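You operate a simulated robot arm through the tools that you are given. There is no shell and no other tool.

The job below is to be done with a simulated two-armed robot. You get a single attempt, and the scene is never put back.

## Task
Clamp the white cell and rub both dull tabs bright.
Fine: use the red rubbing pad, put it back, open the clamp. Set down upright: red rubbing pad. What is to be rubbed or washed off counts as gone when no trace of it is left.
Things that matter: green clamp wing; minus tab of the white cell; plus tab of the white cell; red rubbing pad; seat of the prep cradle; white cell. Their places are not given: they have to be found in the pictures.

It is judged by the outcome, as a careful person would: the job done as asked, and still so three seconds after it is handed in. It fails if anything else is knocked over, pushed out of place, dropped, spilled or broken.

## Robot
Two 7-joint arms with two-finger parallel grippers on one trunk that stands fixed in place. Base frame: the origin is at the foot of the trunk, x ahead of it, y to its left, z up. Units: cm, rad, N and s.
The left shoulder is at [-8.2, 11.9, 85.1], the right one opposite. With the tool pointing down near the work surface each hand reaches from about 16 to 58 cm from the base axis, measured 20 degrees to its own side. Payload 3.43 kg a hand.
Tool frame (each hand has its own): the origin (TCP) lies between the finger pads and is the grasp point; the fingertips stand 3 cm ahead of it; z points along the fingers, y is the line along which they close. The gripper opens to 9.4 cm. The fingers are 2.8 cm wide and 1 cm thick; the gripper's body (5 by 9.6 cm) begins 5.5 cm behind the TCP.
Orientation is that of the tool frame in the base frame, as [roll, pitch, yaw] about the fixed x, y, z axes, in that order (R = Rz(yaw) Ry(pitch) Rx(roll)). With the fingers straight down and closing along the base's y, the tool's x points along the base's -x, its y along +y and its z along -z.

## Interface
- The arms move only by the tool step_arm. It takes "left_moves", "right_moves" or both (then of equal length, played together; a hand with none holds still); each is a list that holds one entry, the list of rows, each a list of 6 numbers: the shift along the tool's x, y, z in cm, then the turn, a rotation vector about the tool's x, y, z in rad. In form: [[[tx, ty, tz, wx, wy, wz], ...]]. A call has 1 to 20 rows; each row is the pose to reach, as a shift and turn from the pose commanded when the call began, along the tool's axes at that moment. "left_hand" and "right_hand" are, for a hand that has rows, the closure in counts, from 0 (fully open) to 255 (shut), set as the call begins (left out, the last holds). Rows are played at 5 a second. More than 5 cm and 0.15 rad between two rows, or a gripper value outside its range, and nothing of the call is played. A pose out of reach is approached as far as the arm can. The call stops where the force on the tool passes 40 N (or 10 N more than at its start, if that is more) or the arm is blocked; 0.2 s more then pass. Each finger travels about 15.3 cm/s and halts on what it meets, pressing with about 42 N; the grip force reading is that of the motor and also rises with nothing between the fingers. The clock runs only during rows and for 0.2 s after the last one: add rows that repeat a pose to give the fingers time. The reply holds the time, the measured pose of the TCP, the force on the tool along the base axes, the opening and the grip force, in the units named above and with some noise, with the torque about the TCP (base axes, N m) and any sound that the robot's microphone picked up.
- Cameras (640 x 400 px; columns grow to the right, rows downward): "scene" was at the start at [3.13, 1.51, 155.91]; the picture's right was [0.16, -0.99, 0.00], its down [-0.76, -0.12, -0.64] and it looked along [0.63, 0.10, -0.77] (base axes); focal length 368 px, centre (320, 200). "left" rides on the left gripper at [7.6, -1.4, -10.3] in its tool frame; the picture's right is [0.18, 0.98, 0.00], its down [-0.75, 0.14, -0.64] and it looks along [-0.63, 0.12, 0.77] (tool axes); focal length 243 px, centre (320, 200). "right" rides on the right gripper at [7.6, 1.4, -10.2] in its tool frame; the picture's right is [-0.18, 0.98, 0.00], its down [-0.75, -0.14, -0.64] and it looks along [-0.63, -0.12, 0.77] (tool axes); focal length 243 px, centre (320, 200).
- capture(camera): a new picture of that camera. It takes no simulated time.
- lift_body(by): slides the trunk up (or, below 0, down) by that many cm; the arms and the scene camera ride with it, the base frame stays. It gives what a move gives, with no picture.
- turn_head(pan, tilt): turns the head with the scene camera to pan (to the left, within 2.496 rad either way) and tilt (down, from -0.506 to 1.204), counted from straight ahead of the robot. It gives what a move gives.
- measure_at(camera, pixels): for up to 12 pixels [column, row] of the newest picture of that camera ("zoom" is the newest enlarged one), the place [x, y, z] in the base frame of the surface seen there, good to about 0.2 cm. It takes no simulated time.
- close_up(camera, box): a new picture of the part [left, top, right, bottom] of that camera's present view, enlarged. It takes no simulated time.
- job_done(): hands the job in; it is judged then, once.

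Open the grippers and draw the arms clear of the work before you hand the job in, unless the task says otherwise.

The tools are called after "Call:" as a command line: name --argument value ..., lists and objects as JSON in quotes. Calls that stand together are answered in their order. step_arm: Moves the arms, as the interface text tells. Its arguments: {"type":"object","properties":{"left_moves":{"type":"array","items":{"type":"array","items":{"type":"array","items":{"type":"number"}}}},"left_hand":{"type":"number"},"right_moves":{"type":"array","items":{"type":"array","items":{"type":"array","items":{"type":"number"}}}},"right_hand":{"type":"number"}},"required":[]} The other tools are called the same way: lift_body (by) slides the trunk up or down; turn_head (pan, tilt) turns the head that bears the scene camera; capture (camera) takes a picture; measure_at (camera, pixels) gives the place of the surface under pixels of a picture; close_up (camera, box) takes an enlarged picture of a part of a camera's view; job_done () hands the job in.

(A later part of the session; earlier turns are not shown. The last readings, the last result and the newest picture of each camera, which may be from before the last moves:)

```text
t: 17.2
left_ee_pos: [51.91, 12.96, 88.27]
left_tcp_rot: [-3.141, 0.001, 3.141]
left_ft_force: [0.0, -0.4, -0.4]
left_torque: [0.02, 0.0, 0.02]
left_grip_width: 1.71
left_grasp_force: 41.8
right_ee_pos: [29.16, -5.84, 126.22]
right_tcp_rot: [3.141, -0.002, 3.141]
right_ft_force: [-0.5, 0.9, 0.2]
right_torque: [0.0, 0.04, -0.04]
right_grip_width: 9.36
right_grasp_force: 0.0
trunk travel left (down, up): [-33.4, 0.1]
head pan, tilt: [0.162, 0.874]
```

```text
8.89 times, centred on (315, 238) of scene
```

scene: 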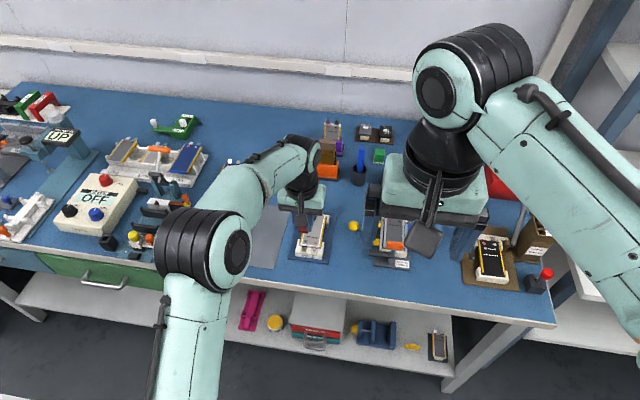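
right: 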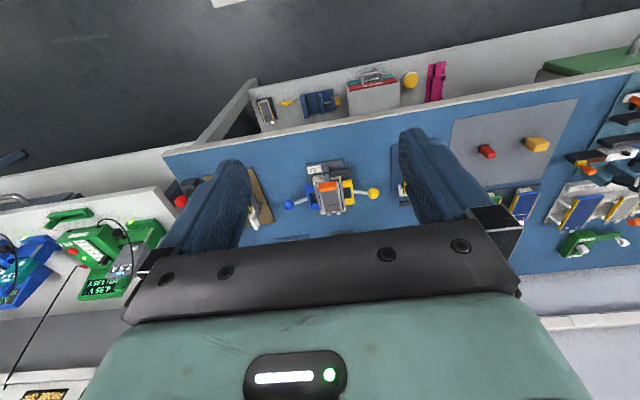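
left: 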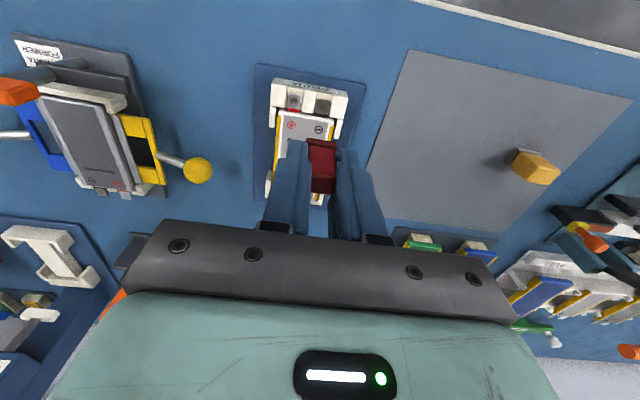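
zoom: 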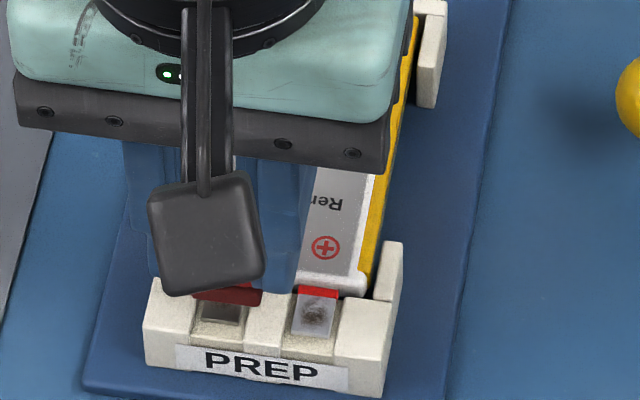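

I'll measure the pad base's edges now to know its exact offset from the TCP.

Call:
measure_at --camera "left" --pixels '[[308, 140], [321, 140.5], [335, 143.5], [307.5, 144], [335.5, 148], [321, 143], [315, 170], [330, 188], [289, 132], [292, 145], [325, 136], [345, 135]]'

```text
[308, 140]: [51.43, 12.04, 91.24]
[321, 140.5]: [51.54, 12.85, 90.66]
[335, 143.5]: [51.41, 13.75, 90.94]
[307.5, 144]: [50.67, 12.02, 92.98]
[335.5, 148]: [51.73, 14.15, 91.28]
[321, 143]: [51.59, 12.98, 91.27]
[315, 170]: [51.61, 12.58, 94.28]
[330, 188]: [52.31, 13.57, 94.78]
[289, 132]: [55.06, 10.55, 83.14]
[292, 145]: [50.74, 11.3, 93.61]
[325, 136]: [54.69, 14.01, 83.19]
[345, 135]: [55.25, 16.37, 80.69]
```

That reading was of the earlier picture (pad base spans y 12.05–14.0, front edge x 51.45 then), which confirms the pad is centred on the TCP. I'll now lower slowly to contact, watching the force.

Call:
step_arm --left_moves '[[[0, 0, 0.3, 0, 0, 0], [0, 0, 0.6, 0, 0, 0], [0, 0, 0.8, 0, 0, 0], [0, 0, 1.0, 0, 0, 0], [0, 0, 1.1, 0, 0, 0], [0, 0, 1.1, 0, 0, 0]]]'

```text
t: 18.6
left_ee_pos: [52.01, 13.16, 87.18]
left_tcp_rot: [-3.141, 0.001, 3.141]
left_ft_force: [0.8, 0.5, -1.3]
left_torque: [0.02, 0.02, 0.0]
left_grip_width: 1.69
left_grasp_force: 42.3
right_ee_pos: [29.21, -5.73, 126.23]
right_tcp_rot: [3.141, -0.001, 3.141]
right_ft_force: [0.0, 1.2, 0.1]
right_torque: [0.0, -0.03, 0.01]
right_grip_width: 9.39
right_grasp_force: 0.1
trunk travel left (down, up): [-33.4, 0.1]
head pan, tilt: [0.162, 0.874]
```

No contact force yet at TCP z ≈ 87.1. I'll keep lowering in small steps.

Call:
step_arm --left_moves '[[[0, 0, 0.08, 0, 0, 0], [0, 0, 0.16, 0, 0, 0], [0, 0, 0.24, 0, 0, 0], [0, 0, 0.24, 0, 0, 0]]]'

Call:
close_up --camera "left" --box '[240, 90, 400, 210]'

Call:
close_up --camera "scene" --box '[290, 225, 330, 255]'

```text
t: 19.6
left_ee_pos: [51.99, 13.16, 86.94]
left_tcp_rot: [3.141, 0.002, -3.14]
left_ft_force: [0.4, 0.7, 2.2]
left_torque: [0.04, -0.05, 0.02]
left_grip_width: 1.7
left_grasp_force: 42.2
right_ee_pos: [29.24, -5.81, 126.22]
right_tcp_rot: [3.142, 0.0, -3.142]
right_ft_force: [0.2, 0.3, -1.1]
right_torque: [0.01, 0.02, -0.02]
right_grip_width: 9.4
right_grasp_force: 0.0
trunk travel left (down, up): [-33.4, 0.1]
head pan, tilt: [0.162, 0.874]
```

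```text
3.33 times, centred on (320, 150) of left
```

zoom: 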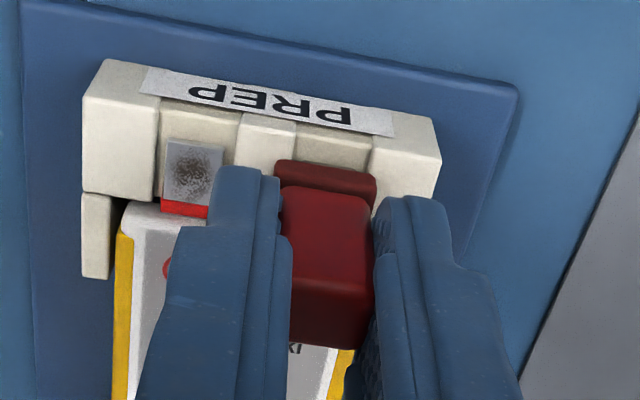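

```text
13.33 times, centred on (310, 240) of scene
```

zoom: 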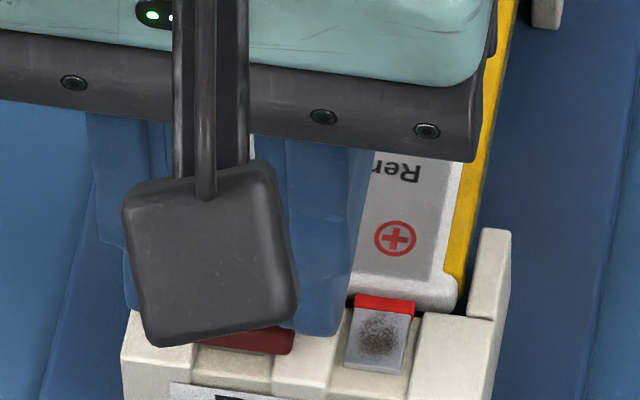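

Contact is starting (about 2 N up at TCP z 86.9). I'll press slightly more and read the force.

Call:
step_arm --left_moves '[[[0, 0, 0.06, 0, 0, 0], [0, 0, 0.12, 0, 0, 0], [0, 0, 0.12, 0, 0, 0]]]'

```text
t: 20.4
left_ee_pos: [52.06, 13.21, 86.89]
left_tcp_rot: [3.14, 0.003, -3.141]
left_ft_force: [-1.6, 1.4, 16.8]
left_torque: [0.11, 0.07, 0.0]
left_grip_width: 1.69
left_grasp_force: 41.9
right_ee_pos: [29.05, -5.81, 126.26]
right_tcp_rot: [3.14, 0.001, -3.141]
right_ft_force: [0.3, 1.5, 0.3]
right_torque: [0.02, 0.02, 0.01]
right_grip_width: 9.39
right_grasp_force: 0.1
trunk travel left (down, up): [-33.4, 0.1]
head pan, tilt: [0.162, 0.874]
```

Now pressing with 17 N. I'll back off a hair and rub with strokes across and along the minus tab.

Call:
step_arm --left_moves '[[[0, 0.2, -0.02, 0, 0, 0], [0, 0.45, -0.02, 0, 0, 0], [0, 0.2, -0.02, 0, 0, 0], [0, -0.1, -0.02, 0, 0, 0], [0, -0.35, -0.02, 0, 0, 0], [0, 0, -0.02, 0, 0, 0], [0, 0.45, -0.02, 0, 0, 0], [0, 0.1, -0.02, 0, 0, 0], [0, -0.35, -0.02, 0, 0, 0], [0, 0.05, -0.02, 0, 0, 0], [0.2, 0.05, -0.02, 0, 0, 0], [0.4, 0.05, -0.02, 0, 0, 0], [0.1, 0.05, -0.02, 0, 0, 0], [-0.15, 0.05, -0.02, 0, 0, 0], [0.1, 0.05, -0.02, 0, 0, 0], [0.4, 0.05, -0.02, 0, 0, 0], [0.1, 0.05, -0.02, 0, 0, 0], [-0.15, 0.05, -0.02, 0, 0, 0], [0, 0.05, -0.02, 0, 0, 0], [0, 0.05, -0.02, 0, 0, 0]]]'

Call:
close_up --camera "left" --box '[240, 90, 400, 210]'

```text
t: 24.6
left_ee_pos: [51.78, 13.3, 86.79]
left_tcp_rot: [-3.141, 0.003, 3.141]
left_ft_force: [-6.3, -0.8, 22.4]
left_torque: [0.04, 0.22, 0.01]
left_grip_width: 1.67
left_grasp_force: 41.6
right_ee_pos: [28.86, -5.79, 126.43]
right_tcp_rot: [3.141, 0.002, 3.14]
right_ft_force: [0.3, -0.2, -0.3]
right_torque: [-0.02, -0.02, 0.0]
right_grip_width: 9.37
right_grasp_force: 0.1
trunk travel left (down, up): [-33.4, 0.1]
head pan, tilt: [0.162, 0.874]
```

```text
3.33 times, centred on (320, 150) of left
```

zoom: 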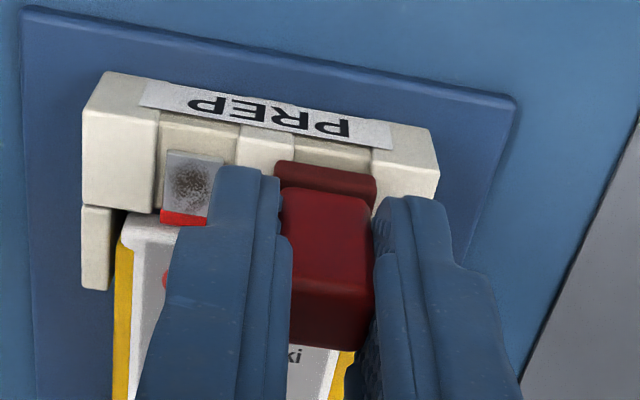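

The strokes finished with about 22 N. I'll lift and shift over the plus tab, then look at how the minus tab came out.

Call:
step_arm --left_moves '[[[0, 0, -1.0, 0, 0, 0], [0, 0, -3.0, 0, 0, 0], [0, -2.6, -3.0, 0, 0, 0], [0, -2.6, -3.0, 0, 0, 0]]]'

Call:
close_up --camera "left" --box '[272, 90, 368, 150]'

Call:
close_up --camera "scene" --box '[290, 225, 330, 255]'

```text
t: 25.6
left_ee_pos: [51.95, 10.85, 89.79]
left_tcp_rot: [-3.141, 0.001, -3.141]
left_ft_force: [-1.0, 0.3, -0.7]
left_torque: [-0.01, 0.0, -0.01]
left_grip_width: 1.68
left_grasp_force: 41.9
right_ee_pos: [29.16, -5.75, 126.33]
right_tcp_rot: [3.141, 0.001, -3.14]
right_ft_force: [0.5, 0.4, 0.5]
right_torque: [-0.03, 0.01, -0.02]
right_grip_width: 9.42
right_grasp_force: 0.0
trunk travel left (down, up): [-33.4, 0.1]
head pan, tilt: [0.162, 0.874]
```

```text
6.67 times, centred on (320, 120) of left
```

zoom: 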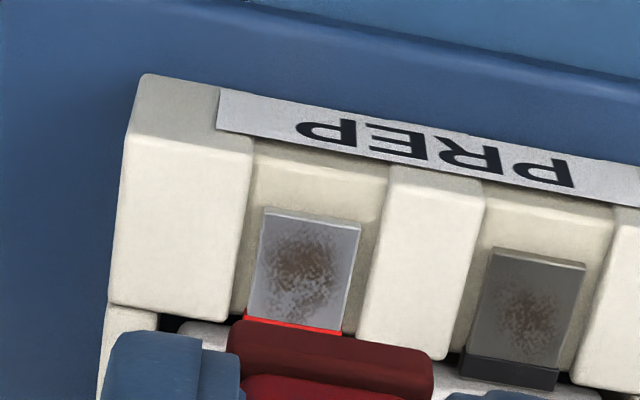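

```text
13.33 times, centred on (310, 240) of scene
```

zoom: 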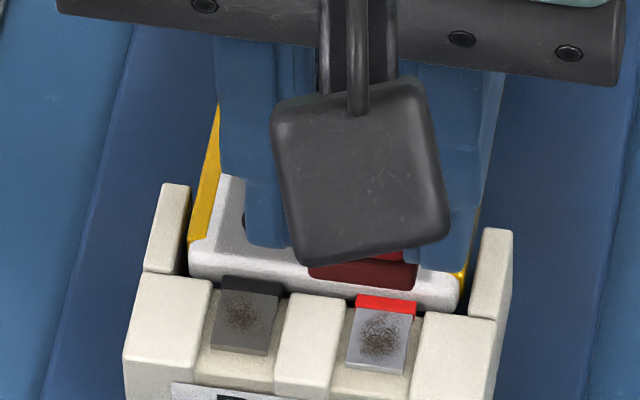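

The brown patch on the minus tab still shows, so the pad may have been riding on the cream blocks. I'll look at very close zoom at the tab heights relative to the blocks.

Call:
close_up --camera "scene" --box '[298, 242, 324, 258]'

Call:
close_up --camera "left" --box '[300, 112, 332, 142]'

Call:
close_up --camera "left" --box '[336, 122, 362, 150]'

```text
16.00 times, centred on (311, 250) of scene
```

zoom: 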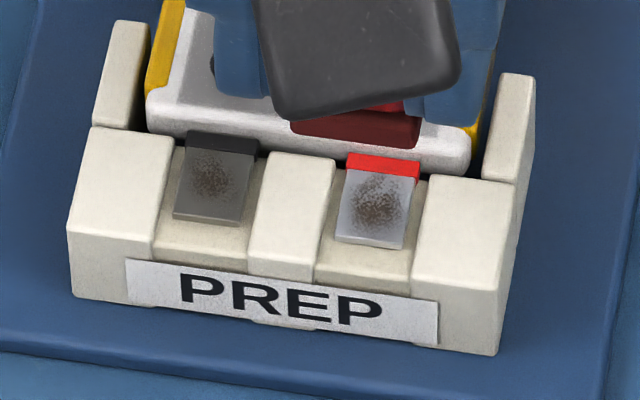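

```text
13.33 times, centred on (316, 127) of left
```

zoom: 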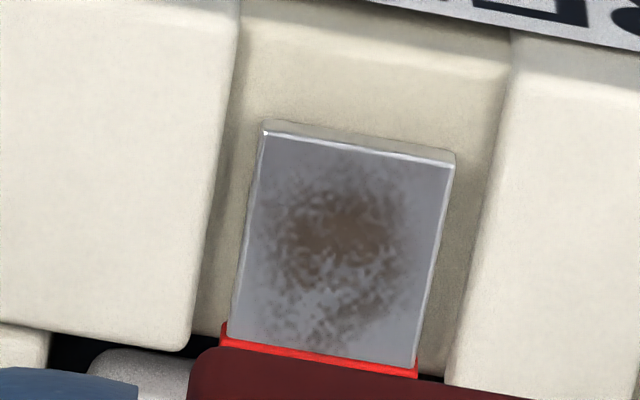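

```text
14.29 times, centred on (349, 136) of left
```

zoom: 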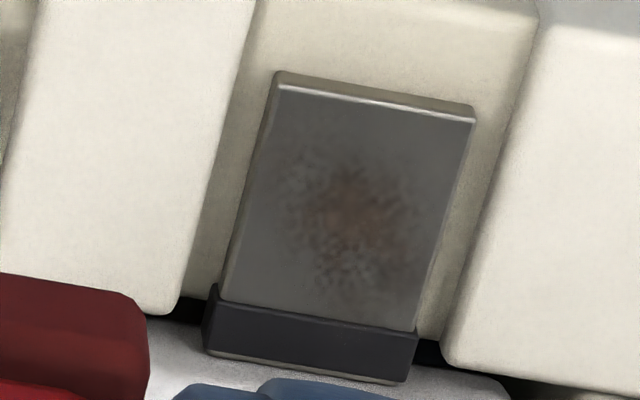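

The tabs stand up from the slot floors, but it's unclear whether the blocks are higher than the tabs. I'll pull the left hand back and tilt it, so its camera looks nearly level at the front of the cradle.

Call:
step_arm --left_moves '[[[1.5, 1.5, -1.5, 0, -0.12, 0], [3.0, 3.1, -2, 0, -0.24, 0], [4.5, 4.7, -2, 0, -0.36, 0], [6, 6.3, -2, 0, -0.48, 0], [7.5, 7.9, -1.5, 0, -0.6, 0], [9.1, 9.4, -1.0, 0, -0.7, 0], [9.1, 9.4, -1.0, 0, -0.7, 0]]]'

Call:
capture --camera "left"

```text
t: 27.2
left_ee_pos: [42.97, 20.22, 90.75]
left_tcp_rot: [-3.14, 0.701, -3.14]
left_ft_force: [0.1, 0.2, -0.5]
left_torque: [-0.02, -0.03, -0.01]
left_grip_width: 1.68
left_grasp_force: 41.8
right_ee_pos: [29.24, -5.85, 126.17]
right_tcp_rot: [-3.141, 0.0, -3.14]
right_ft_force: [1.0, 0.0, -0.2]
right_torque: [0.0, -0.02, 0.01]
right_grip_width: 9.41
right_grasp_force: 0.1
trunk travel left (down, up): [-33.4, 0.1]
head pan, tilt: [0.162, 0.874]
```

```text
taken
```

left: 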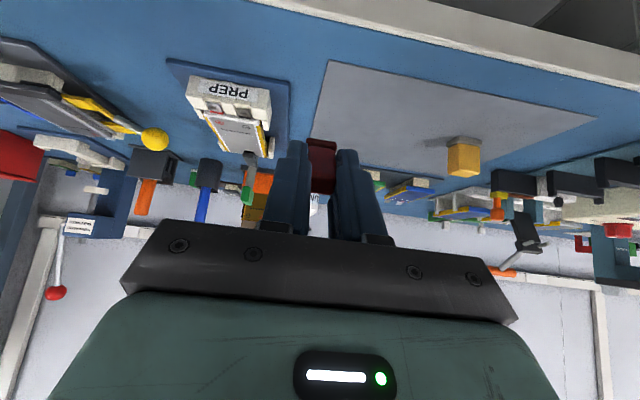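

Call:
close_up --camera "left" --box '[175, 65, 285, 135]'

Call:
close_up --camera "left" --box '[185, 85, 275, 130]'

```text
5.71 times, centred on (230, 100) of left
```

zoom: 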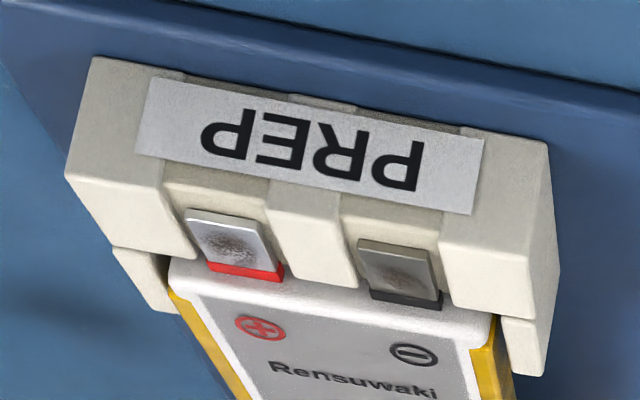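

```text
7.11 times, centred on (230, 108) of left
```

zoom: 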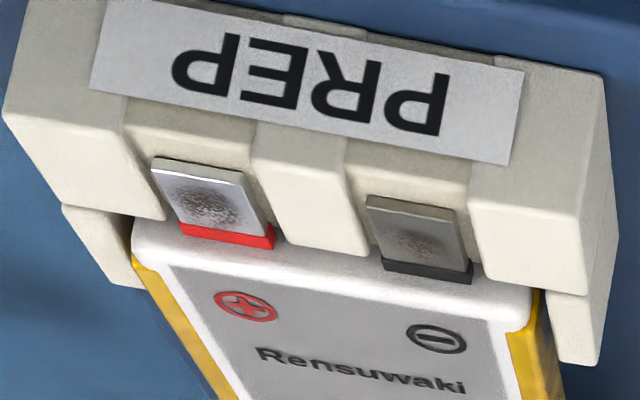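

This level view is useful but a bit steep. I'll lower the hand by 4.5 cm (pad stays about 2.5 cm above the table) for a flatter look.

Call:
step_arm --left_moves '[[[1.45, 0, 1.72, 0, 0, 0], [2.9, 0, 3.44, 0, 0, 0], [2.9, 0, 3.44, 0, 0, 0]]]'

Call:
close_up --camera "left" --box '[185, 100, 275, 155]'

Call:
capture --camera "left"

```text
t: 28.0
left_ee_pos: [42.93, 19.94, 86.31]
left_tcp_rot: [3.141, 0.7, -3.141]
left_ft_force: [0.1, 0.8, -0.5]
left_torque: [0.01, -0.02, 0.01]
left_grip_width: 1.7
left_grasp_force: 42.4
right_ee_pos: [29.2, -5.8, 126.17]
right_tcp_rot: [3.141, 0.0, -3.141]
right_ft_force: [0.6, 0.0, 0.5]
right_torque: [-0.02, 0.02, 0.0]
right_grip_width: 9.4
right_grasp_force: 0.1
trunk travel left (down, up): [-33.4, 0.1]
head pan, tilt: [0.162, 0.874]
```

```text
7.11 times, centred on (230, 128) of left
```

zoom: 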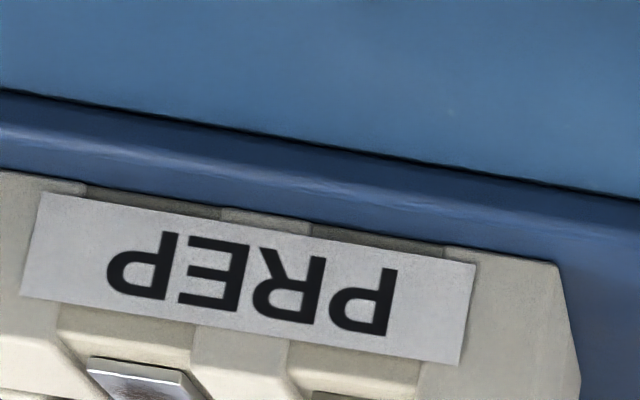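

```text
taken
```

left: 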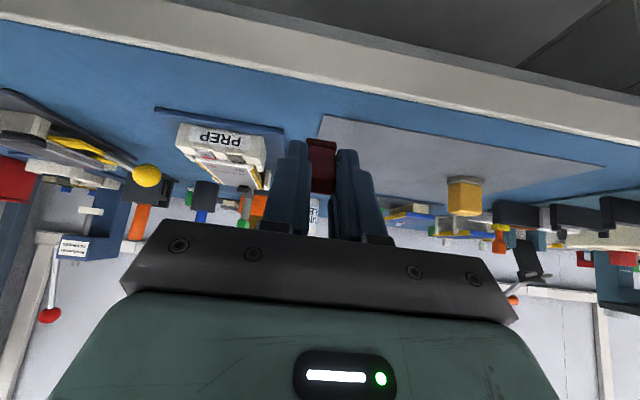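

Call:
close_up --camera "left" --box '[172, 138, 272, 190]'

Call:
close_up --camera "left" --box '[185, 142, 245, 175]'

```text
6.40 times, centred on (222, 164) of left
```

zoom: 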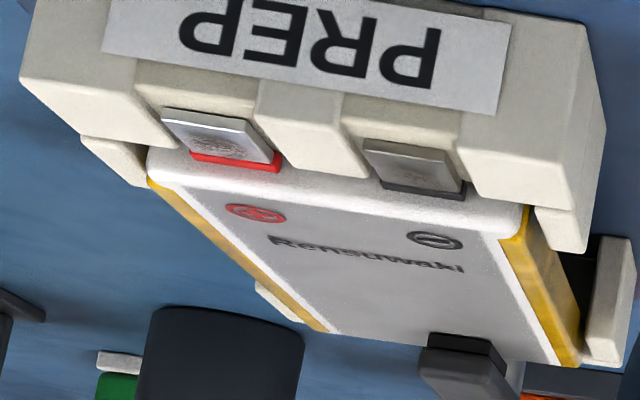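

```text
10.67 times, centred on (215, 158) of left
```

zoom: 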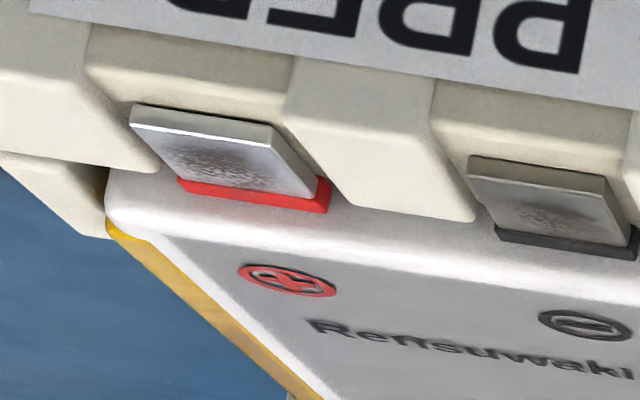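

The view shows tab tops slightly proud of the cream blocks, with the coloured collars (next to the cell) a touch higher still. The minus patch looks smaller than before, so rubbing works but needs more, with the pad kept off the collar. I'll go back above the minus tab, centred at x = 51.95.

Call:
step_arm --left_moves '[[[-2.25, 0, -2.68, 0, 0.1, 0], [-4.75, -1.5, -2.54, 0, 0.22, 0], [-6.98, -3.5, -1.31, 0, 0.35, 0], [-8.74, -5.2, 0.17, 0, 0.48, 0], [-10.07, -6.8, 1.94, 0, 0.6, 0], [-9.42, -6.8, 2.7, 0, 0.7, 0], [-8.95, -6.8, 3.27, 0, 0.7, 0], [-8.95, -6.8, 3.27, 0, 0.7, 0]]]'

Call:
close_up --camera "left" --box '[240, 90, 400, 210]'

```text
t: 29.8
left_ee_pos: [52.01, 13.35, 89.51]
left_tcp_rot: [-3.141, -0.001, 3.138]
left_ft_force: [-1.0, -0.6, -0.1]
left_torque: [-0.02, 0.03, 0.0]
left_grip_width: 1.69
left_grasp_force: 42.2
right_ee_pos: [29.3, -5.74, 126.4]
right_tcp_rot: [-3.141, -0.001, 3.141]
right_ft_force: [0.2, 0.5, -0.2]
right_torque: [-0.02, 0.01, -0.01]
right_grip_width: 9.44
right_grasp_force: 0.0
trunk travel left (down, up): [-33.4, 0.1]
head pan, tilt: [0.162, 0.874]
```

```text
3.33 times, centred on (320, 150) of left
```

zoom: 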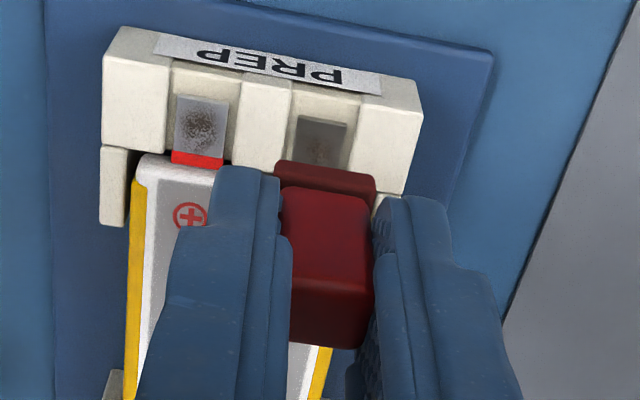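

The pad is back over the minus tab. I'll lower to light contact and read the force.

Call:
step_arm --left_moves '[[[0, 0, 1.2, 0, 0, 0], [0, 0, 2.2, 0, 0, 0], [0, 0, 2.55, 0, 0, 0], [0, 0, 2.68, 0, 0, 0], [0, 0, 2.75, 0, 0, 0], [0, 0, 2.75, 0, 0, 0]]]'

```text
t: 31.2
left_ee_pos: [51.93, 13.36, 87.05]
left_tcp_rot: [3.141, 0.007, -3.139]
left_ft_force: [2.9, 0.4, 25.7]
left_torque: [0.06, -0.13, 0.01]
left_grip_width: 1.67
left_grasp_force: 42.2
right_ee_pos: [29.09, -5.87, 126.33]
right_tcp_rot: [3.14, 0.002, -3.141]
right_ft_force: [0.6, 0.1, 0.1]
right_torque: [0.02, 0.0, 0.01]
right_grip_width: 9.37
right_grasp_force: 0.1
trunk travel left (down, up): [-33.4, 0.1]
head pan, tilt: [0.162, 0.874]
```

Contact is at 26 N. I'll ease to about 15 N and rub with repeated strokes across and along the tab.

Call:
step_arm --left_moves '[[[0, 0, -0.08, 0, 0, 0], [0, 0.4, -0.08, 0, 0, 0], [0, -0.4, -0.08, 0, 0, 0], [0, 0.4, -0.08, 0, 0, 0], [0, -0.4, -0.08, 0, 0, 0], [0, 0.4, -0.08, 0, 0, 0], [0, -0.4, -0.08, 0, 0, 0], [0.1, 0.4, -0.08, 0, 0, 0], [0.1, -0.4, -0.08, 0, 0, 0], [0.1, 0.4, -0.08, 0, 0, 0], [0.1, -0.4, -0.08, 0, 0, 0], [-0.1, 0.4, -0.08, 0, 0, 0], [-0.1, -0.4, -0.08, 0, 0, 0], [-0.1, 0.4, -0.08, 0, 0, 0], [-0.1, -0.4, -0.08, 0, 0, 0], [0.3, 0, -0.08, 0, 0, 0], [-0.1, 0, -0.08, 0, 0, 0], [0.3, 0, -0.08, 0, 0, 0], [-0.1, 0, -0.08, 0, 0, 0], [0, 0, -0.08, 0, 0, 0]]]'

Call:
step_arm --left_moves '[[[0, 0, -1.0, 0, 0, 0], [0, 0, -3.0, 0, 0, 0], [0, -2.6, -3.0, 0, 0, 0], [0, -2.6, -3.0, 0, 0, 0]]]'

Call:
close_up --camera "left" --box '[272, 90, 368, 150]'

Call:
close_up --camera "scene" --box '[298, 242, 324, 258]'

```text
t: 35.4
left_ee_pos: [51.86, 13.24, 87.01]
left_tcp_rot: [-3.141, 0.0, 3.141]
left_ft_force: [-4.4, 3.0, 25.9]
left_torque: [0.11, 0.13, -0.02]
left_grip_width: 1.71
left_grasp_force: 42.0
right_ee_pos: [28.88, -5.87, 126.31]
right_tcp_rot: [-3.141, 0.002, -3.14]
right_ft_force: [-0.3, 1.0, -0.3]
right_torque: [0.02, 0.02, 0.0]
right_grip_width: 9.4
right_grasp_force: 0.0
trunk travel left (down, up): [-33.4, 0.1]
head pan, tilt: [0.162, 0.874]
```

```text
t: 36.4
left_ee_pos: [51.92, 10.59, 89.83]
left_tcp_rot: [-3.141, -0.001, -3.141]
left_ft_force: [-0.3, 0.5, 0.3]
left_torque: [-0.01, -0.03, 0.02]
left_grip_width: 1.66
left_grasp_force: 41.7
right_ee_pos: [29.2, -5.8, 126.41]
right_tcp_rot: [3.142, 0.0, 3.14]
right_ft_force: [-0.3, -0.1, 0.5]
right_torque: [0.0, -0.01, 0.02]
right_grip_width: 9.4
right_grasp_force: 0.0
trunk travel left (down, up): [-33.4, 0.1]
head pan, tilt: [0.162, 0.874]
```

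```text
6.67 times, centred on (320, 120) of left
```

zoom: 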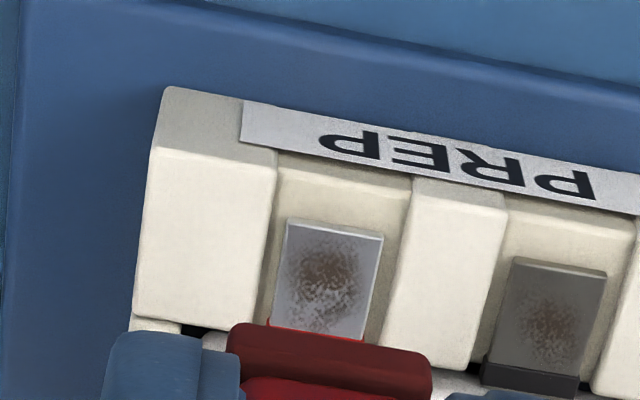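

```text
16.00 times, centred on (311, 250) of scene
```

zoom: 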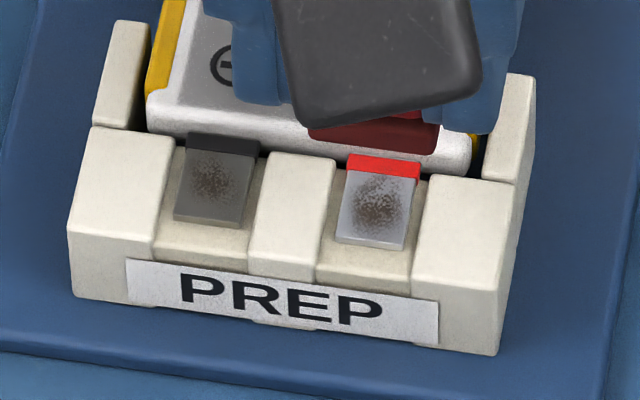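

The minus patch looks unchanged after the second rub even at 26 N, so contact height matters. I'll pull back and tilt the hand strongly so its camera looks level at the cradle's front, to compare tab and block heights in profile.

Call:
step_arm --left_moves '[[[0.9, 0.28, -1.0, 0, -0.12, 0], [1.8, 0.55, -1.5, 0, -0.24, 0], [2.7, 0.83, -1.5, 0, -0.36, 0], [3.6, 1.1, -1.5, 0, -0.48, 0], [4.5, 1.38, -1.2, 0, -0.6, 0], [5.4, 1.65, -0.8, 0, -0.72, 0], [6.3, 1.93, -0.3, 0, -0.84, 0], [7.2, 2.2, 0.4, 0, -0.96, 0], [8.1, 2.5, 1.2, 0, -1.08, 0], [8.95, 2.75, 2.0, 0, -1.2, 0], [8.95, 2.75, 2.0, 0, -1.2, 0]]]'

Call:
capture --camera "left"

```text
t: 38.8
left_ee_pos: [42.82, 13.54, 88.06]
left_tcp_rot: [3.137, 1.201, 3.137]
left_ft_force: [-0.1, -0.7, -0.5]
left_torque: [0.01, -0.01, -0.03]
left_grip_width: 1.69
left_grasp_force: 41.9
right_ee_pos: [29.0, -5.75, 126.36]
right_tcp_rot: [-3.14, 0.0, -3.142]
right_ft_force: [0.2, 0.1, 0.3]
right_torque: [0.04, 0.02, 0.0]
right_grip_width: 9.42
right_grasp_force: 0.1
trunk travel left (down, up): [-33.4, 0.1]
head pan, tilt: [0.162, 0.874]
```

```text
taken
```

left: 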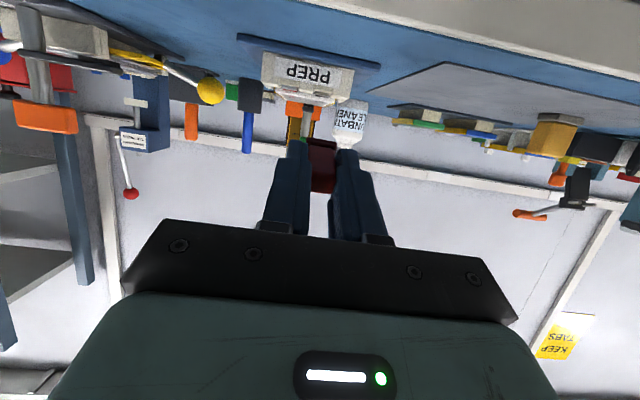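

The cradle's front is now seen nearly level at (307,75). I'll zoom in on its top edge profile.

Call:
close_up --camera "left" --box '[255, 50, 365, 115]'

Call:
close_up --camera "left" --box '[270, 75, 350, 110]'

```text
5.82 times, centred on (310, 82) of left
```

zoom: 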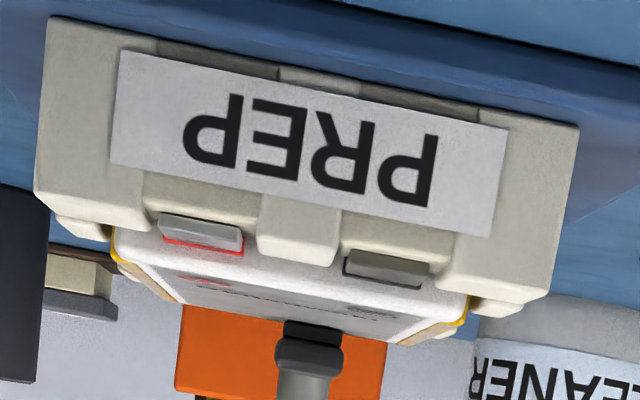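

```text
8.00 times, centred on (310, 92) of left
```

zoom: 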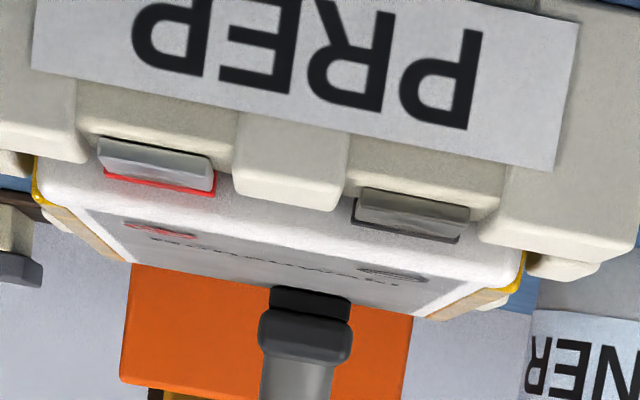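

In profile (picture upside-down), tab tops look about level with the blocks and collars slightly higher. I'll sample many points to average out the measuring noise.

Call:
measure_at --camera "zoom" --pixels '[[110, 165], [125, 168], [140, 170], [155, 173], [170, 176], [185, 179], [20, 145], [50, 152], [245, 196], [270, 199], [295, 203], [320, 206]]'

Call:
measure_at --camera "zoom" --pixels '[[370, 218], [385, 221], [400, 224], [415, 226], [430, 229], [450, 232], [500, 245], [530, 250], [560, 256], [590, 262], [60, 156], [310, 207]]'

```text
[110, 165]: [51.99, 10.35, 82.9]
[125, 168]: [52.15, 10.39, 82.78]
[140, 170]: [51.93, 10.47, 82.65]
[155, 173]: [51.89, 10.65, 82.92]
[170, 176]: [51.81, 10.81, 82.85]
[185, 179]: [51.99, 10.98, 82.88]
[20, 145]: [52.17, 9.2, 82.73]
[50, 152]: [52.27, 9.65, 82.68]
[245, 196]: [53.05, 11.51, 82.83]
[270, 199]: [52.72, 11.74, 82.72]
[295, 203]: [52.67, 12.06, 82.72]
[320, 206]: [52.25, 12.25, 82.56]
```

```text
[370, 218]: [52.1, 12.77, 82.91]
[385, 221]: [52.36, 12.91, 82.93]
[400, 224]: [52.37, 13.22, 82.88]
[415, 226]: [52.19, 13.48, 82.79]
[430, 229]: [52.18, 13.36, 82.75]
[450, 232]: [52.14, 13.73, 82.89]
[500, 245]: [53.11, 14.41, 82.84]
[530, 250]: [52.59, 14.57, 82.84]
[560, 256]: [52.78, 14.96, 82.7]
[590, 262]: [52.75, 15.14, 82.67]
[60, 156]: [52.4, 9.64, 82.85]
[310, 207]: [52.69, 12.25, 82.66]
```

Averages: tabs about 82.85, blocks about 82.73, so the tabs stand about 1 mm proud and the pad can reach them. I'll check how the pad sits in the grip now.

Call:
close_up --camera "left" --box '[270, 120, 370, 200]'

Call:
capture --camera "scene"

```text
5.00 times, centred on (320, 160) of left
```

zoom: 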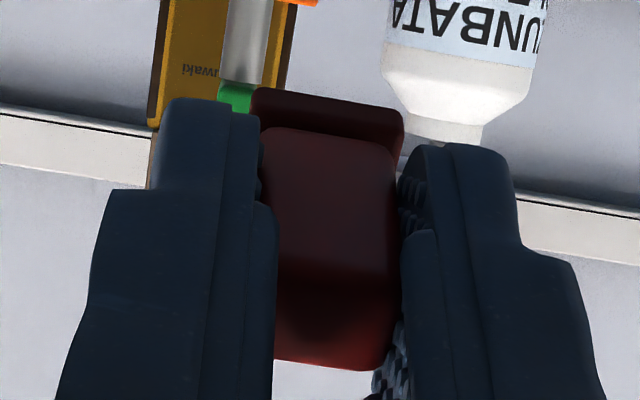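

```text
taken
```

scene: 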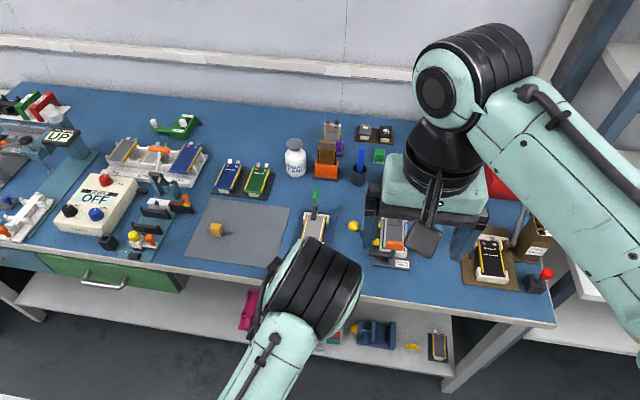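

The pad sits unchanged in the grip. I'll return above the plus tab in the same pose as after the first rub, to compare the minus patch in an identical view.

Call:
step_arm --left_moves '[[[-1.398, 0, -0.543, 0, 0.12, 0], [-3.12, -0.3, -0.247, 0, 0.24, 0], [-4.45, -0.6, 0.416, 0, 0.36, 0], [-5.28, -0.9, 1.167, 0, 0.48, 0], [-5.92, -1.2, 1.99, 0, 0.6, 0], [-6.28, -1.5, 2.92, 0, 0.72, 0], [-6.37, -1.8, 3.96, 0, 0.84, 0], [-6.26, -2.1, 5.08, 0, 0.96, 0], [-5.95, -2.5, 6.48, 0, 1.08, 0], [-5.07, -2.75, 7.79, 0, 1.2, 0], [-5.07, -2.75, 7.79, 0, 1.2, 0]]]'

Call:
close_up --camera "left" --box '[336, 122, 362, 150]'

Call:
close_up --camera "left" --box '[300, 112, 332, 142]'

```text
t: 41.2
left_ee_pos: [52.08, 10.57, 89.82]
left_tcp_rot: [3.14, -0.002, -3.142]
left_ft_force: [-0.1, 0.2, -0.5]
left_torque: [0.01, -0.01, 0.02]
left_grip_width: 1.66
left_grasp_force: 42.2
right_ee_pos: [29.11, -5.78, 126.35]
right_tcp_rot: [-3.141, 0.0, 3.141]
right_ft_force: [-0.8, 0.0, 0.3]
right_torque: [-0.01, -0.02, 0.01]
right_grip_width: 9.41
right_grasp_force: 0.0
trunk travel left (down, up): [-33.4, 0.1]
head pan, tilt: [0.162, 0.874]
```

```text
14.29 times, centred on (349, 136) of left
```

zoom: 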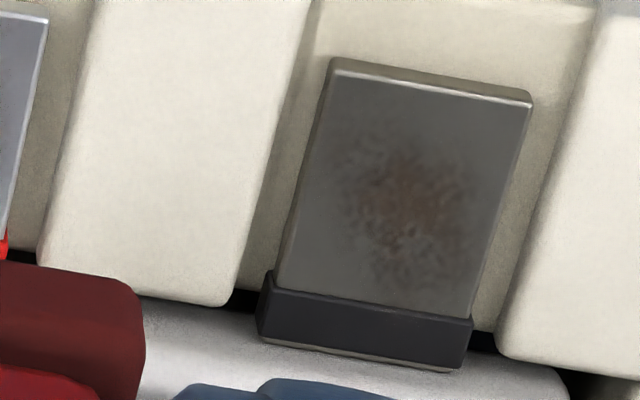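

```text
13.33 times, centred on (316, 127) of left
```

zoom: 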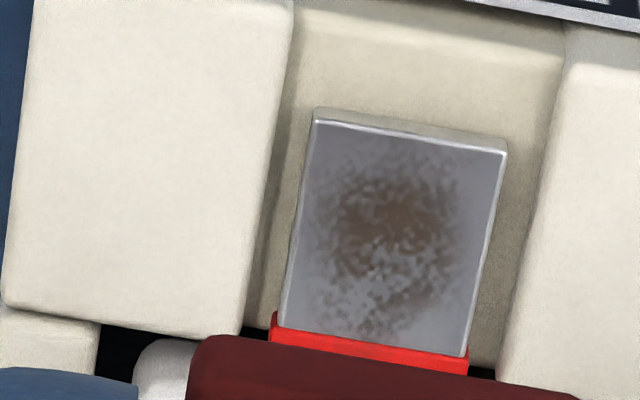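

Compared with the earlier identical view the minus patch is essentially unchanged. I'll test on the plus tab, which has better contrast: land gently at x ≈ 51.9 and read the contact.

Call:
step_arm --left_moves '[[[0.1, 0.05, 1.2, 0, 0, 0], [0.18, 0.08, 2.2, 0, 0, 0], [0.18, 0.08, 2.6, 0, 0, 0], [0.18, 0.08, 2.75, 0, 0, 0], [0.18, 0.08, 2.82, 0, 0, 0], [0.18, 0.08, 2.82, 0, 0, 0], [0.18, 0.08, 2.82, 0, 0, 0]]]'

Call:
close_up --camera "left" --box '[272, 100, 368, 160]'

```text
t: 42.8
left_ee_pos: [51.93, 10.9, 87.12]
left_tcp_rot: [-3.14, 0.003, -3.14]
left_ft_force: [-0.4, 0.4, 13.1]
left_torque: [-0.02, -0.01, 0.02]
left_grip_width: 1.68
left_grasp_force: 42.5
right_ee_pos: [29.02, -5.79, 126.31]
right_tcp_rot: [3.14, 0.002, 3.141]
right_ft_force: [0.1, -0.2, -0.7]
right_torque: [0.02, -0.02, 0.0]
right_grip_width: 9.42
right_grasp_force: 0.0
trunk travel left (down, up): [-33.4, 0.1]
head pan, tilt: [0.162, 0.874]
```

```text
6.67 times, centred on (320, 130) of left
```

zoom: 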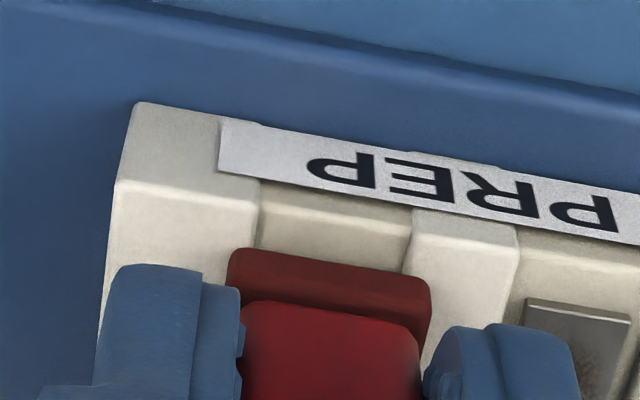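

Landed with 13 N, centred over the plus slot. I'll do slow strokes across y.

Call:
step_arm --left_moves '[[[0, 0.2, 0, 0, 0, 0], [0, 0.4, 0, 0, 0, 0], [0, 0.2, 0, 0, 0, 0], [0, 0, 0, 0, 0, 0], [0, -0.2, 0, 0, 0, 0], [0, -0.4, 0, 0, 0, 0], [0, -0.6, 0, 0, 0, 0], [0, -0.4, 0, 0, 0, 0], [0, -0.2, 0, 0, 0, 0], [0, 0, 0, 0, 0, 0], [0, 0.2, 0, 0, 0, 0], [0, 0.4, 0, 0, 0, 0], [0, 0.2, 0, 0, 0, 0], [0, 0, 0, 0, 0, 0], [0, -0.2, 0, 0, 0, 0], [0, -0.4, 0, 0, 0, 0], [0, -0.6, 0, 0, 0, 0], [0, -0.4, 0, 0, 0, 0], [0, -0.2, 0, 0, 0, 0], [0, 0, 0, 0, 0, 0]]]'

Call:
step_arm --left_moves '[[[0, 0, -1.0, 0, 0, 0], [0, 0, -2.82, 0, 0, 0], [0, 0, -2.82, 0, 0, 0]]]'

Call:
close_up --camera "left" --box '[300, 112, 332, 142]'

```text
t: 47.0
left_ee_pos: [51.79, 10.58, 87.1]
left_tcp_rot: [-3.139, 0.003, 3.142]
left_ft_force: [0.0, -0.3, 26.2]
left_torque: [0.03, -0.03, -0.03]
left_grip_width: 1.69
left_grasp_force: 42.0
right_ee_pos: [28.96, -5.82, 126.31]
right_tcp_rot: [-3.14, 0.003, -3.141]
right_ft_force: [-0.9, 0.2, -0.9]
right_torque: [0.04, -0.01, -0.03]
right_grip_width: 9.39
right_grasp_force: 0.0
trunk travel left (down, up): [-33.4, 0.1]
head pan, tilt: [0.162, 0.874]
```

```text
t: 47.8
left_ee_pos: [51.85, 10.82, 89.76]
left_tcp_rot: [-3.141, -0.001, -3.141]
left_ft_force: [0.3, 0.0, -0.6]
left_torque: [0.02, 0.03, -0.01]
left_grip_width: 1.68
left_grasp_force: 42.0
right_ee_pos: [29.22, -5.83, 126.23]
right_tcp_rot: [3.14, 0.0, -3.14]
right_ft_force: [0.5, 0.3, 0.4]
right_torque: [0.01, -0.02, 0.0]
right_grip_width: 9.38
right_grasp_force: 0.1
trunk travel left (down, up): [-33.4, 0.1]
head pan, tilt: [0.162, 0.874]
```

```text
13.33 times, centred on (316, 127) of left
```

zoom: 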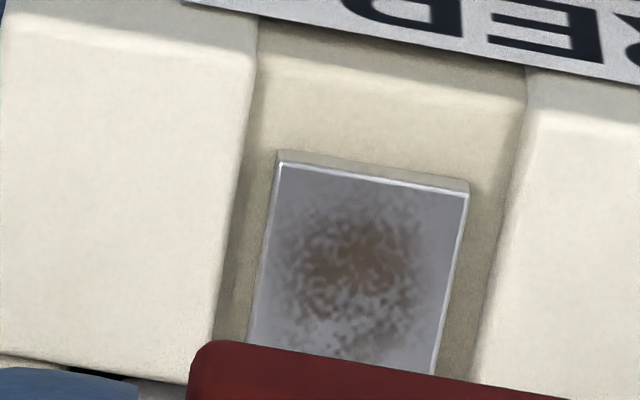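

The plus patch also looks about the same after slow strokes at 13–26 N. I'll look at both tabs in very high zoom to judge any change in detail.

Call:
close_up --camera "left" --box '[310, 120, 328, 140]'

Call:
close_up --camera "left" --box '[332, 122, 362, 150]'

Call:
close_up --camera "scene" --box '[300, 244, 318, 256]'

```text
16.00 times, centred on (319, 130) of left
```

zoom: 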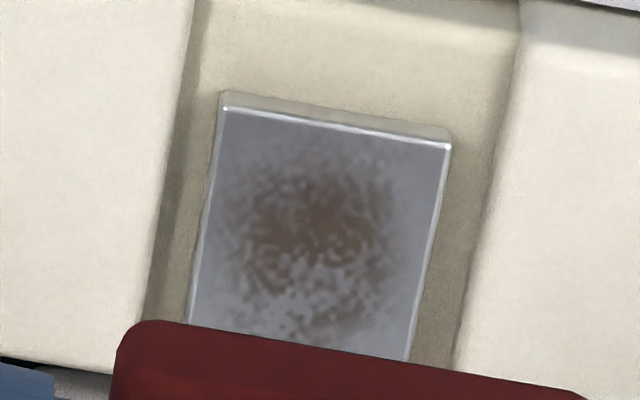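

```text
14.29 times, centred on (347, 136) of left
```

zoom: 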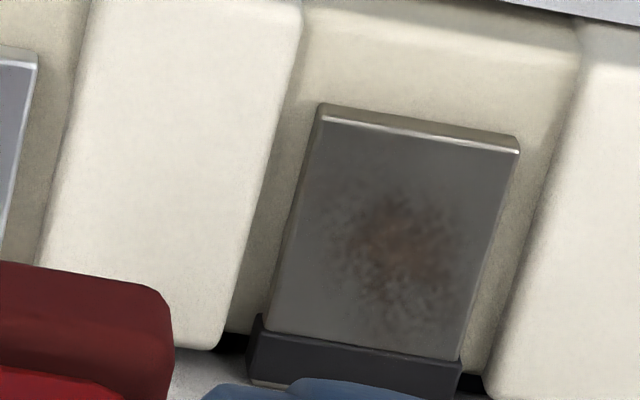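

```text
16.00 times, centred on (309, 250) of scene
```

zoom: 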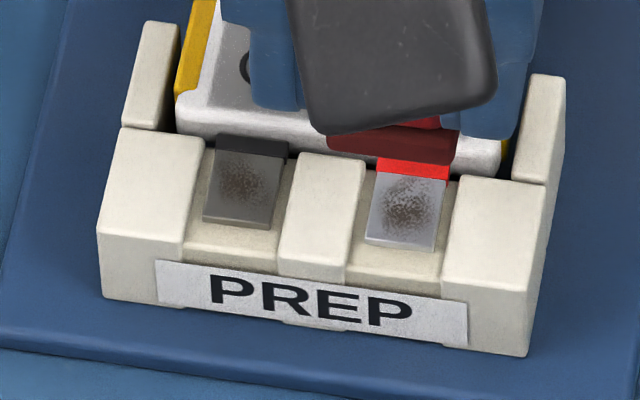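

I can't see a clear change. Before further rubbing I'll check the other cells on the bench to be sure this is the white cell meant, and re-check the clamp.

Call:
close_up --camera "scene" --box '[365, 195, 425, 275]'

Call:
close_up --camera "scene" --box '[455, 220, 555, 300]'

Call:
close_up --camera "scene" --box '[190, 110, 400, 210]'

Call:
close_up --camera "scene" --box '[0, 80, 210, 260]'

```text
5.00 times, centred on (395, 235) of scene
```

zoom: 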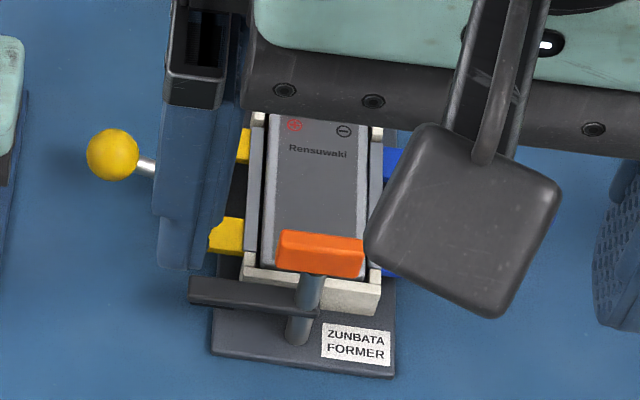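

```text
5.00 times, centred on (505, 260) of scene
```

zoom: 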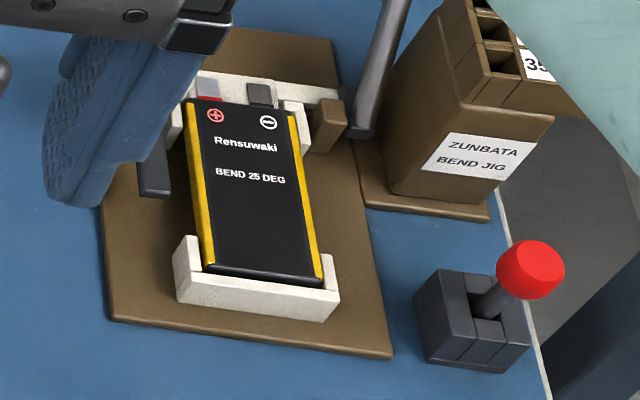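

```text
3.05 times, centred on (295, 160) of scene
```

zoom: 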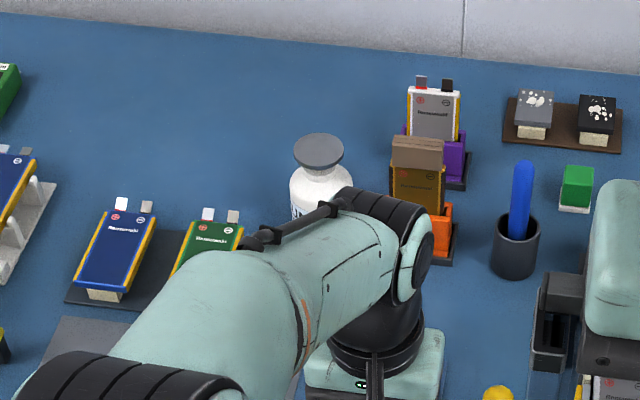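

```text
2.22 times, centred on (105, 170) of scene
```

zoom: 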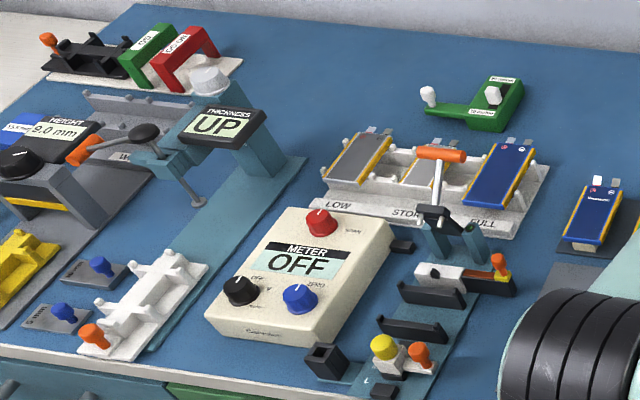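

The PREP cell is the one with dull tabs, so it's the right one. The arm settles slowly, so my quick strokes were damped; I'll rub the plus tab again with wider, held strokes at moderate force.

Call:
step_arm --left_moves '[[[0, 0, 1.4, 0, 0, 0], [0, 0, 2.4, 0, 0, 0], [0, 0, 2.72, 0, 0, 0], [0, 0, 2.74, 0, 0, 0], [0, 0.6, 2.74, 0, 0, 0], [0, 0.6, 2.74, 0, 0, 0], [0, -0.7, 2.74, 0, 0, 0], [0, -0.7, 2.74, 0, 0, 0], [0, 0.6, 2.74, 0, 0, 0], [0, 0.6, 2.74, 0, 0, 0], [0, -0.7, 2.74, 0, 0, 0], [0, -0.7, 2.74, 0, 0, 0], [0, 0.6, 2.74, 0, 0, 0], [0, 0.6, 2.74, 0, 0, 0], [0, -0.7, 2.74, 0, 0, 0], [0, -0.7, 2.74, 0, 0, 0], [0, 0.6, 2.74, 0, 0, 0], [0, 0.6, 2.74, 0, 0, 0], [0, 0, 2.74, 0, 0, 0], [0, 0, 2.74, 0, 0, 0]]]'

Call:
step_arm --left_moves '[[[0.2, 0, 0, 0, 0, 0], [0.35, 0, 0, 0, 0, 0], [0.35, 0, 0, 0, 0, 0], [-0.1, 0, 0, 0, 0, 0], [-0.15, 0, 0, 0, 0, 0], [0.35, 0, 0, 0, 0, 0], [0.35, 0, 0, 0, 0, 0], [-0.15, 0, 0, 0, 0, 0], [-0.15, 0, 0, 0, 0, 0], [0.35, 0, 0, 0, 0, 0], [0.35, 0, 0, 0, 0, 0], [-0.15, 0, 0, 0, 0, 0], [-0.15, 0, 0, 0, 0, 0], [0, 0.6, 0, 0, 0, 0], [0, 0.6, 0, 0, 0, 0], [0, -0.7, 0, 0, 0, 0], [0, -0.7, 0, 0, 0, 0], [0, 0.6, 0, 0, 0, 0], [0, 0.6, 0, 0, 0, 0], [0, 0, 0, 0, 0, 0]]]'

Call:
step_arm --left_moves '[[[0, 0, -1.0, 0, 0, 0], [0, 0, -2.74, 0, 0, 0], [0, 0, -2.74, 0, 0, 0], [0, 0, -2.74, 0, 0, 0]]]'

Call:
close_up --camera "left" --box '[300, 112, 332, 142]'

Call:
close_up --camera "scene" --box '[300, 244, 318, 256]'

```text
t: 52.0
left_ee_pos: [51.71, 10.95, 87.06]
left_tcp_rot: [3.141, 0.002, 3.141]
left_ft_force: [-0.7, 3.7, 5.8]
left_torque: [0.11, -0.02, 0.03]
left_grip_width: 1.69
left_grasp_force: 42.4
right_ee_pos: [29.17, -5.79, 126.26]
right_tcp_rot: [3.141, 0.0, -3.141]
right_ft_force: [-0.3, -0.6, 0.5]
right_torque: [-0.02, -0.02, -0.01]
right_grip_width: 9.39
right_grasp_force: 0.2
trunk travel left (down, up): [-33.4, 0.1]
head pan, tilt: [0.162, 0.874]
```

```text
t: 56.2
left_ee_pos: [51.88, 10.87, 87.05]
left_tcp_rot: [3.14, 0.001, -3.14]
left_ft_force: [0.2, 12.3, 18.8]
left_torque: [0.52, -0.09, 0.01]
left_grip_width: 1.72
left_grasp_force: 42.0
right_ee_pos: [29.02, -5.69, 126.35]
right_tcp_rot: [3.141, 0.003, 3.142]
right_ft_force: [-0.7, 0.4, 0.5]
right_torque: [0.02, -0.01, -0.02]
right_grip_width: 9.4
right_grasp_force: 0.1
trunk travel left (down, up): [-33.4, 0.1]
head pan, tilt: [0.162, 0.874]
```

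```text
t: 57.2
left_ee_pos: [51.77, 10.72, 89.67]
left_tcp_rot: [-3.142, 0.001, -3.141]
left_ft_force: [0.1, 0.9, -0.4]
left_torque: [0.04, 0.0, 0.0]
left_grip_width: 1.71
left_grasp_force: 42.1
right_ee_pos: [29.25, -5.77, 126.22]
right_tcp_rot: [-3.141, -0.002, 3.141]
right_ft_force: [0.0, 0.2, 0.0]
right_torque: [-0.01, 0.04, -0.01]
right_grip_width: 9.4
right_grasp_force: 0.1
trunk travel left (down, up): [-33.4, 0.1]
head pan, tilt: [0.162, 0.874]
```

```text
13.33 times, centred on (316, 127) of left
```

zoom: 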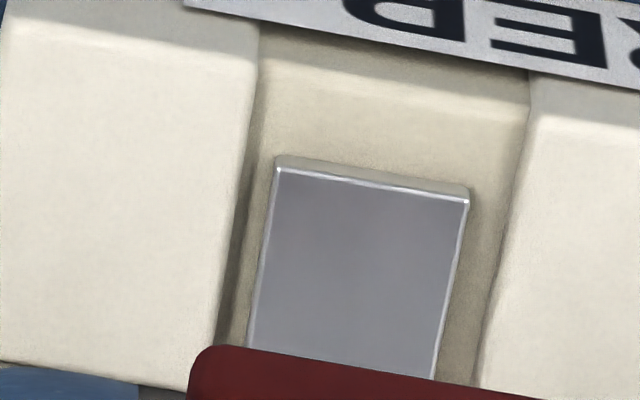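

```text
16.00 times, centred on (309, 250) of scene
```

zoom: 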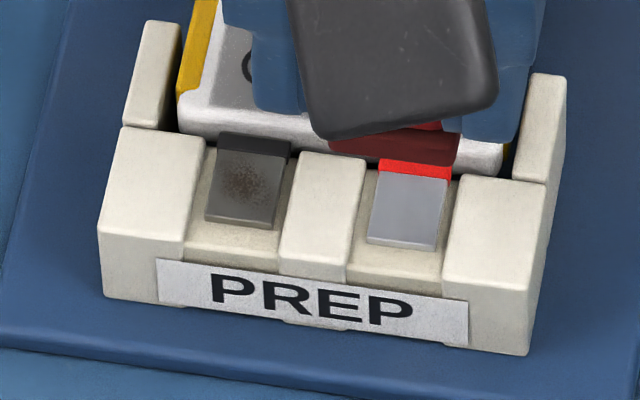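

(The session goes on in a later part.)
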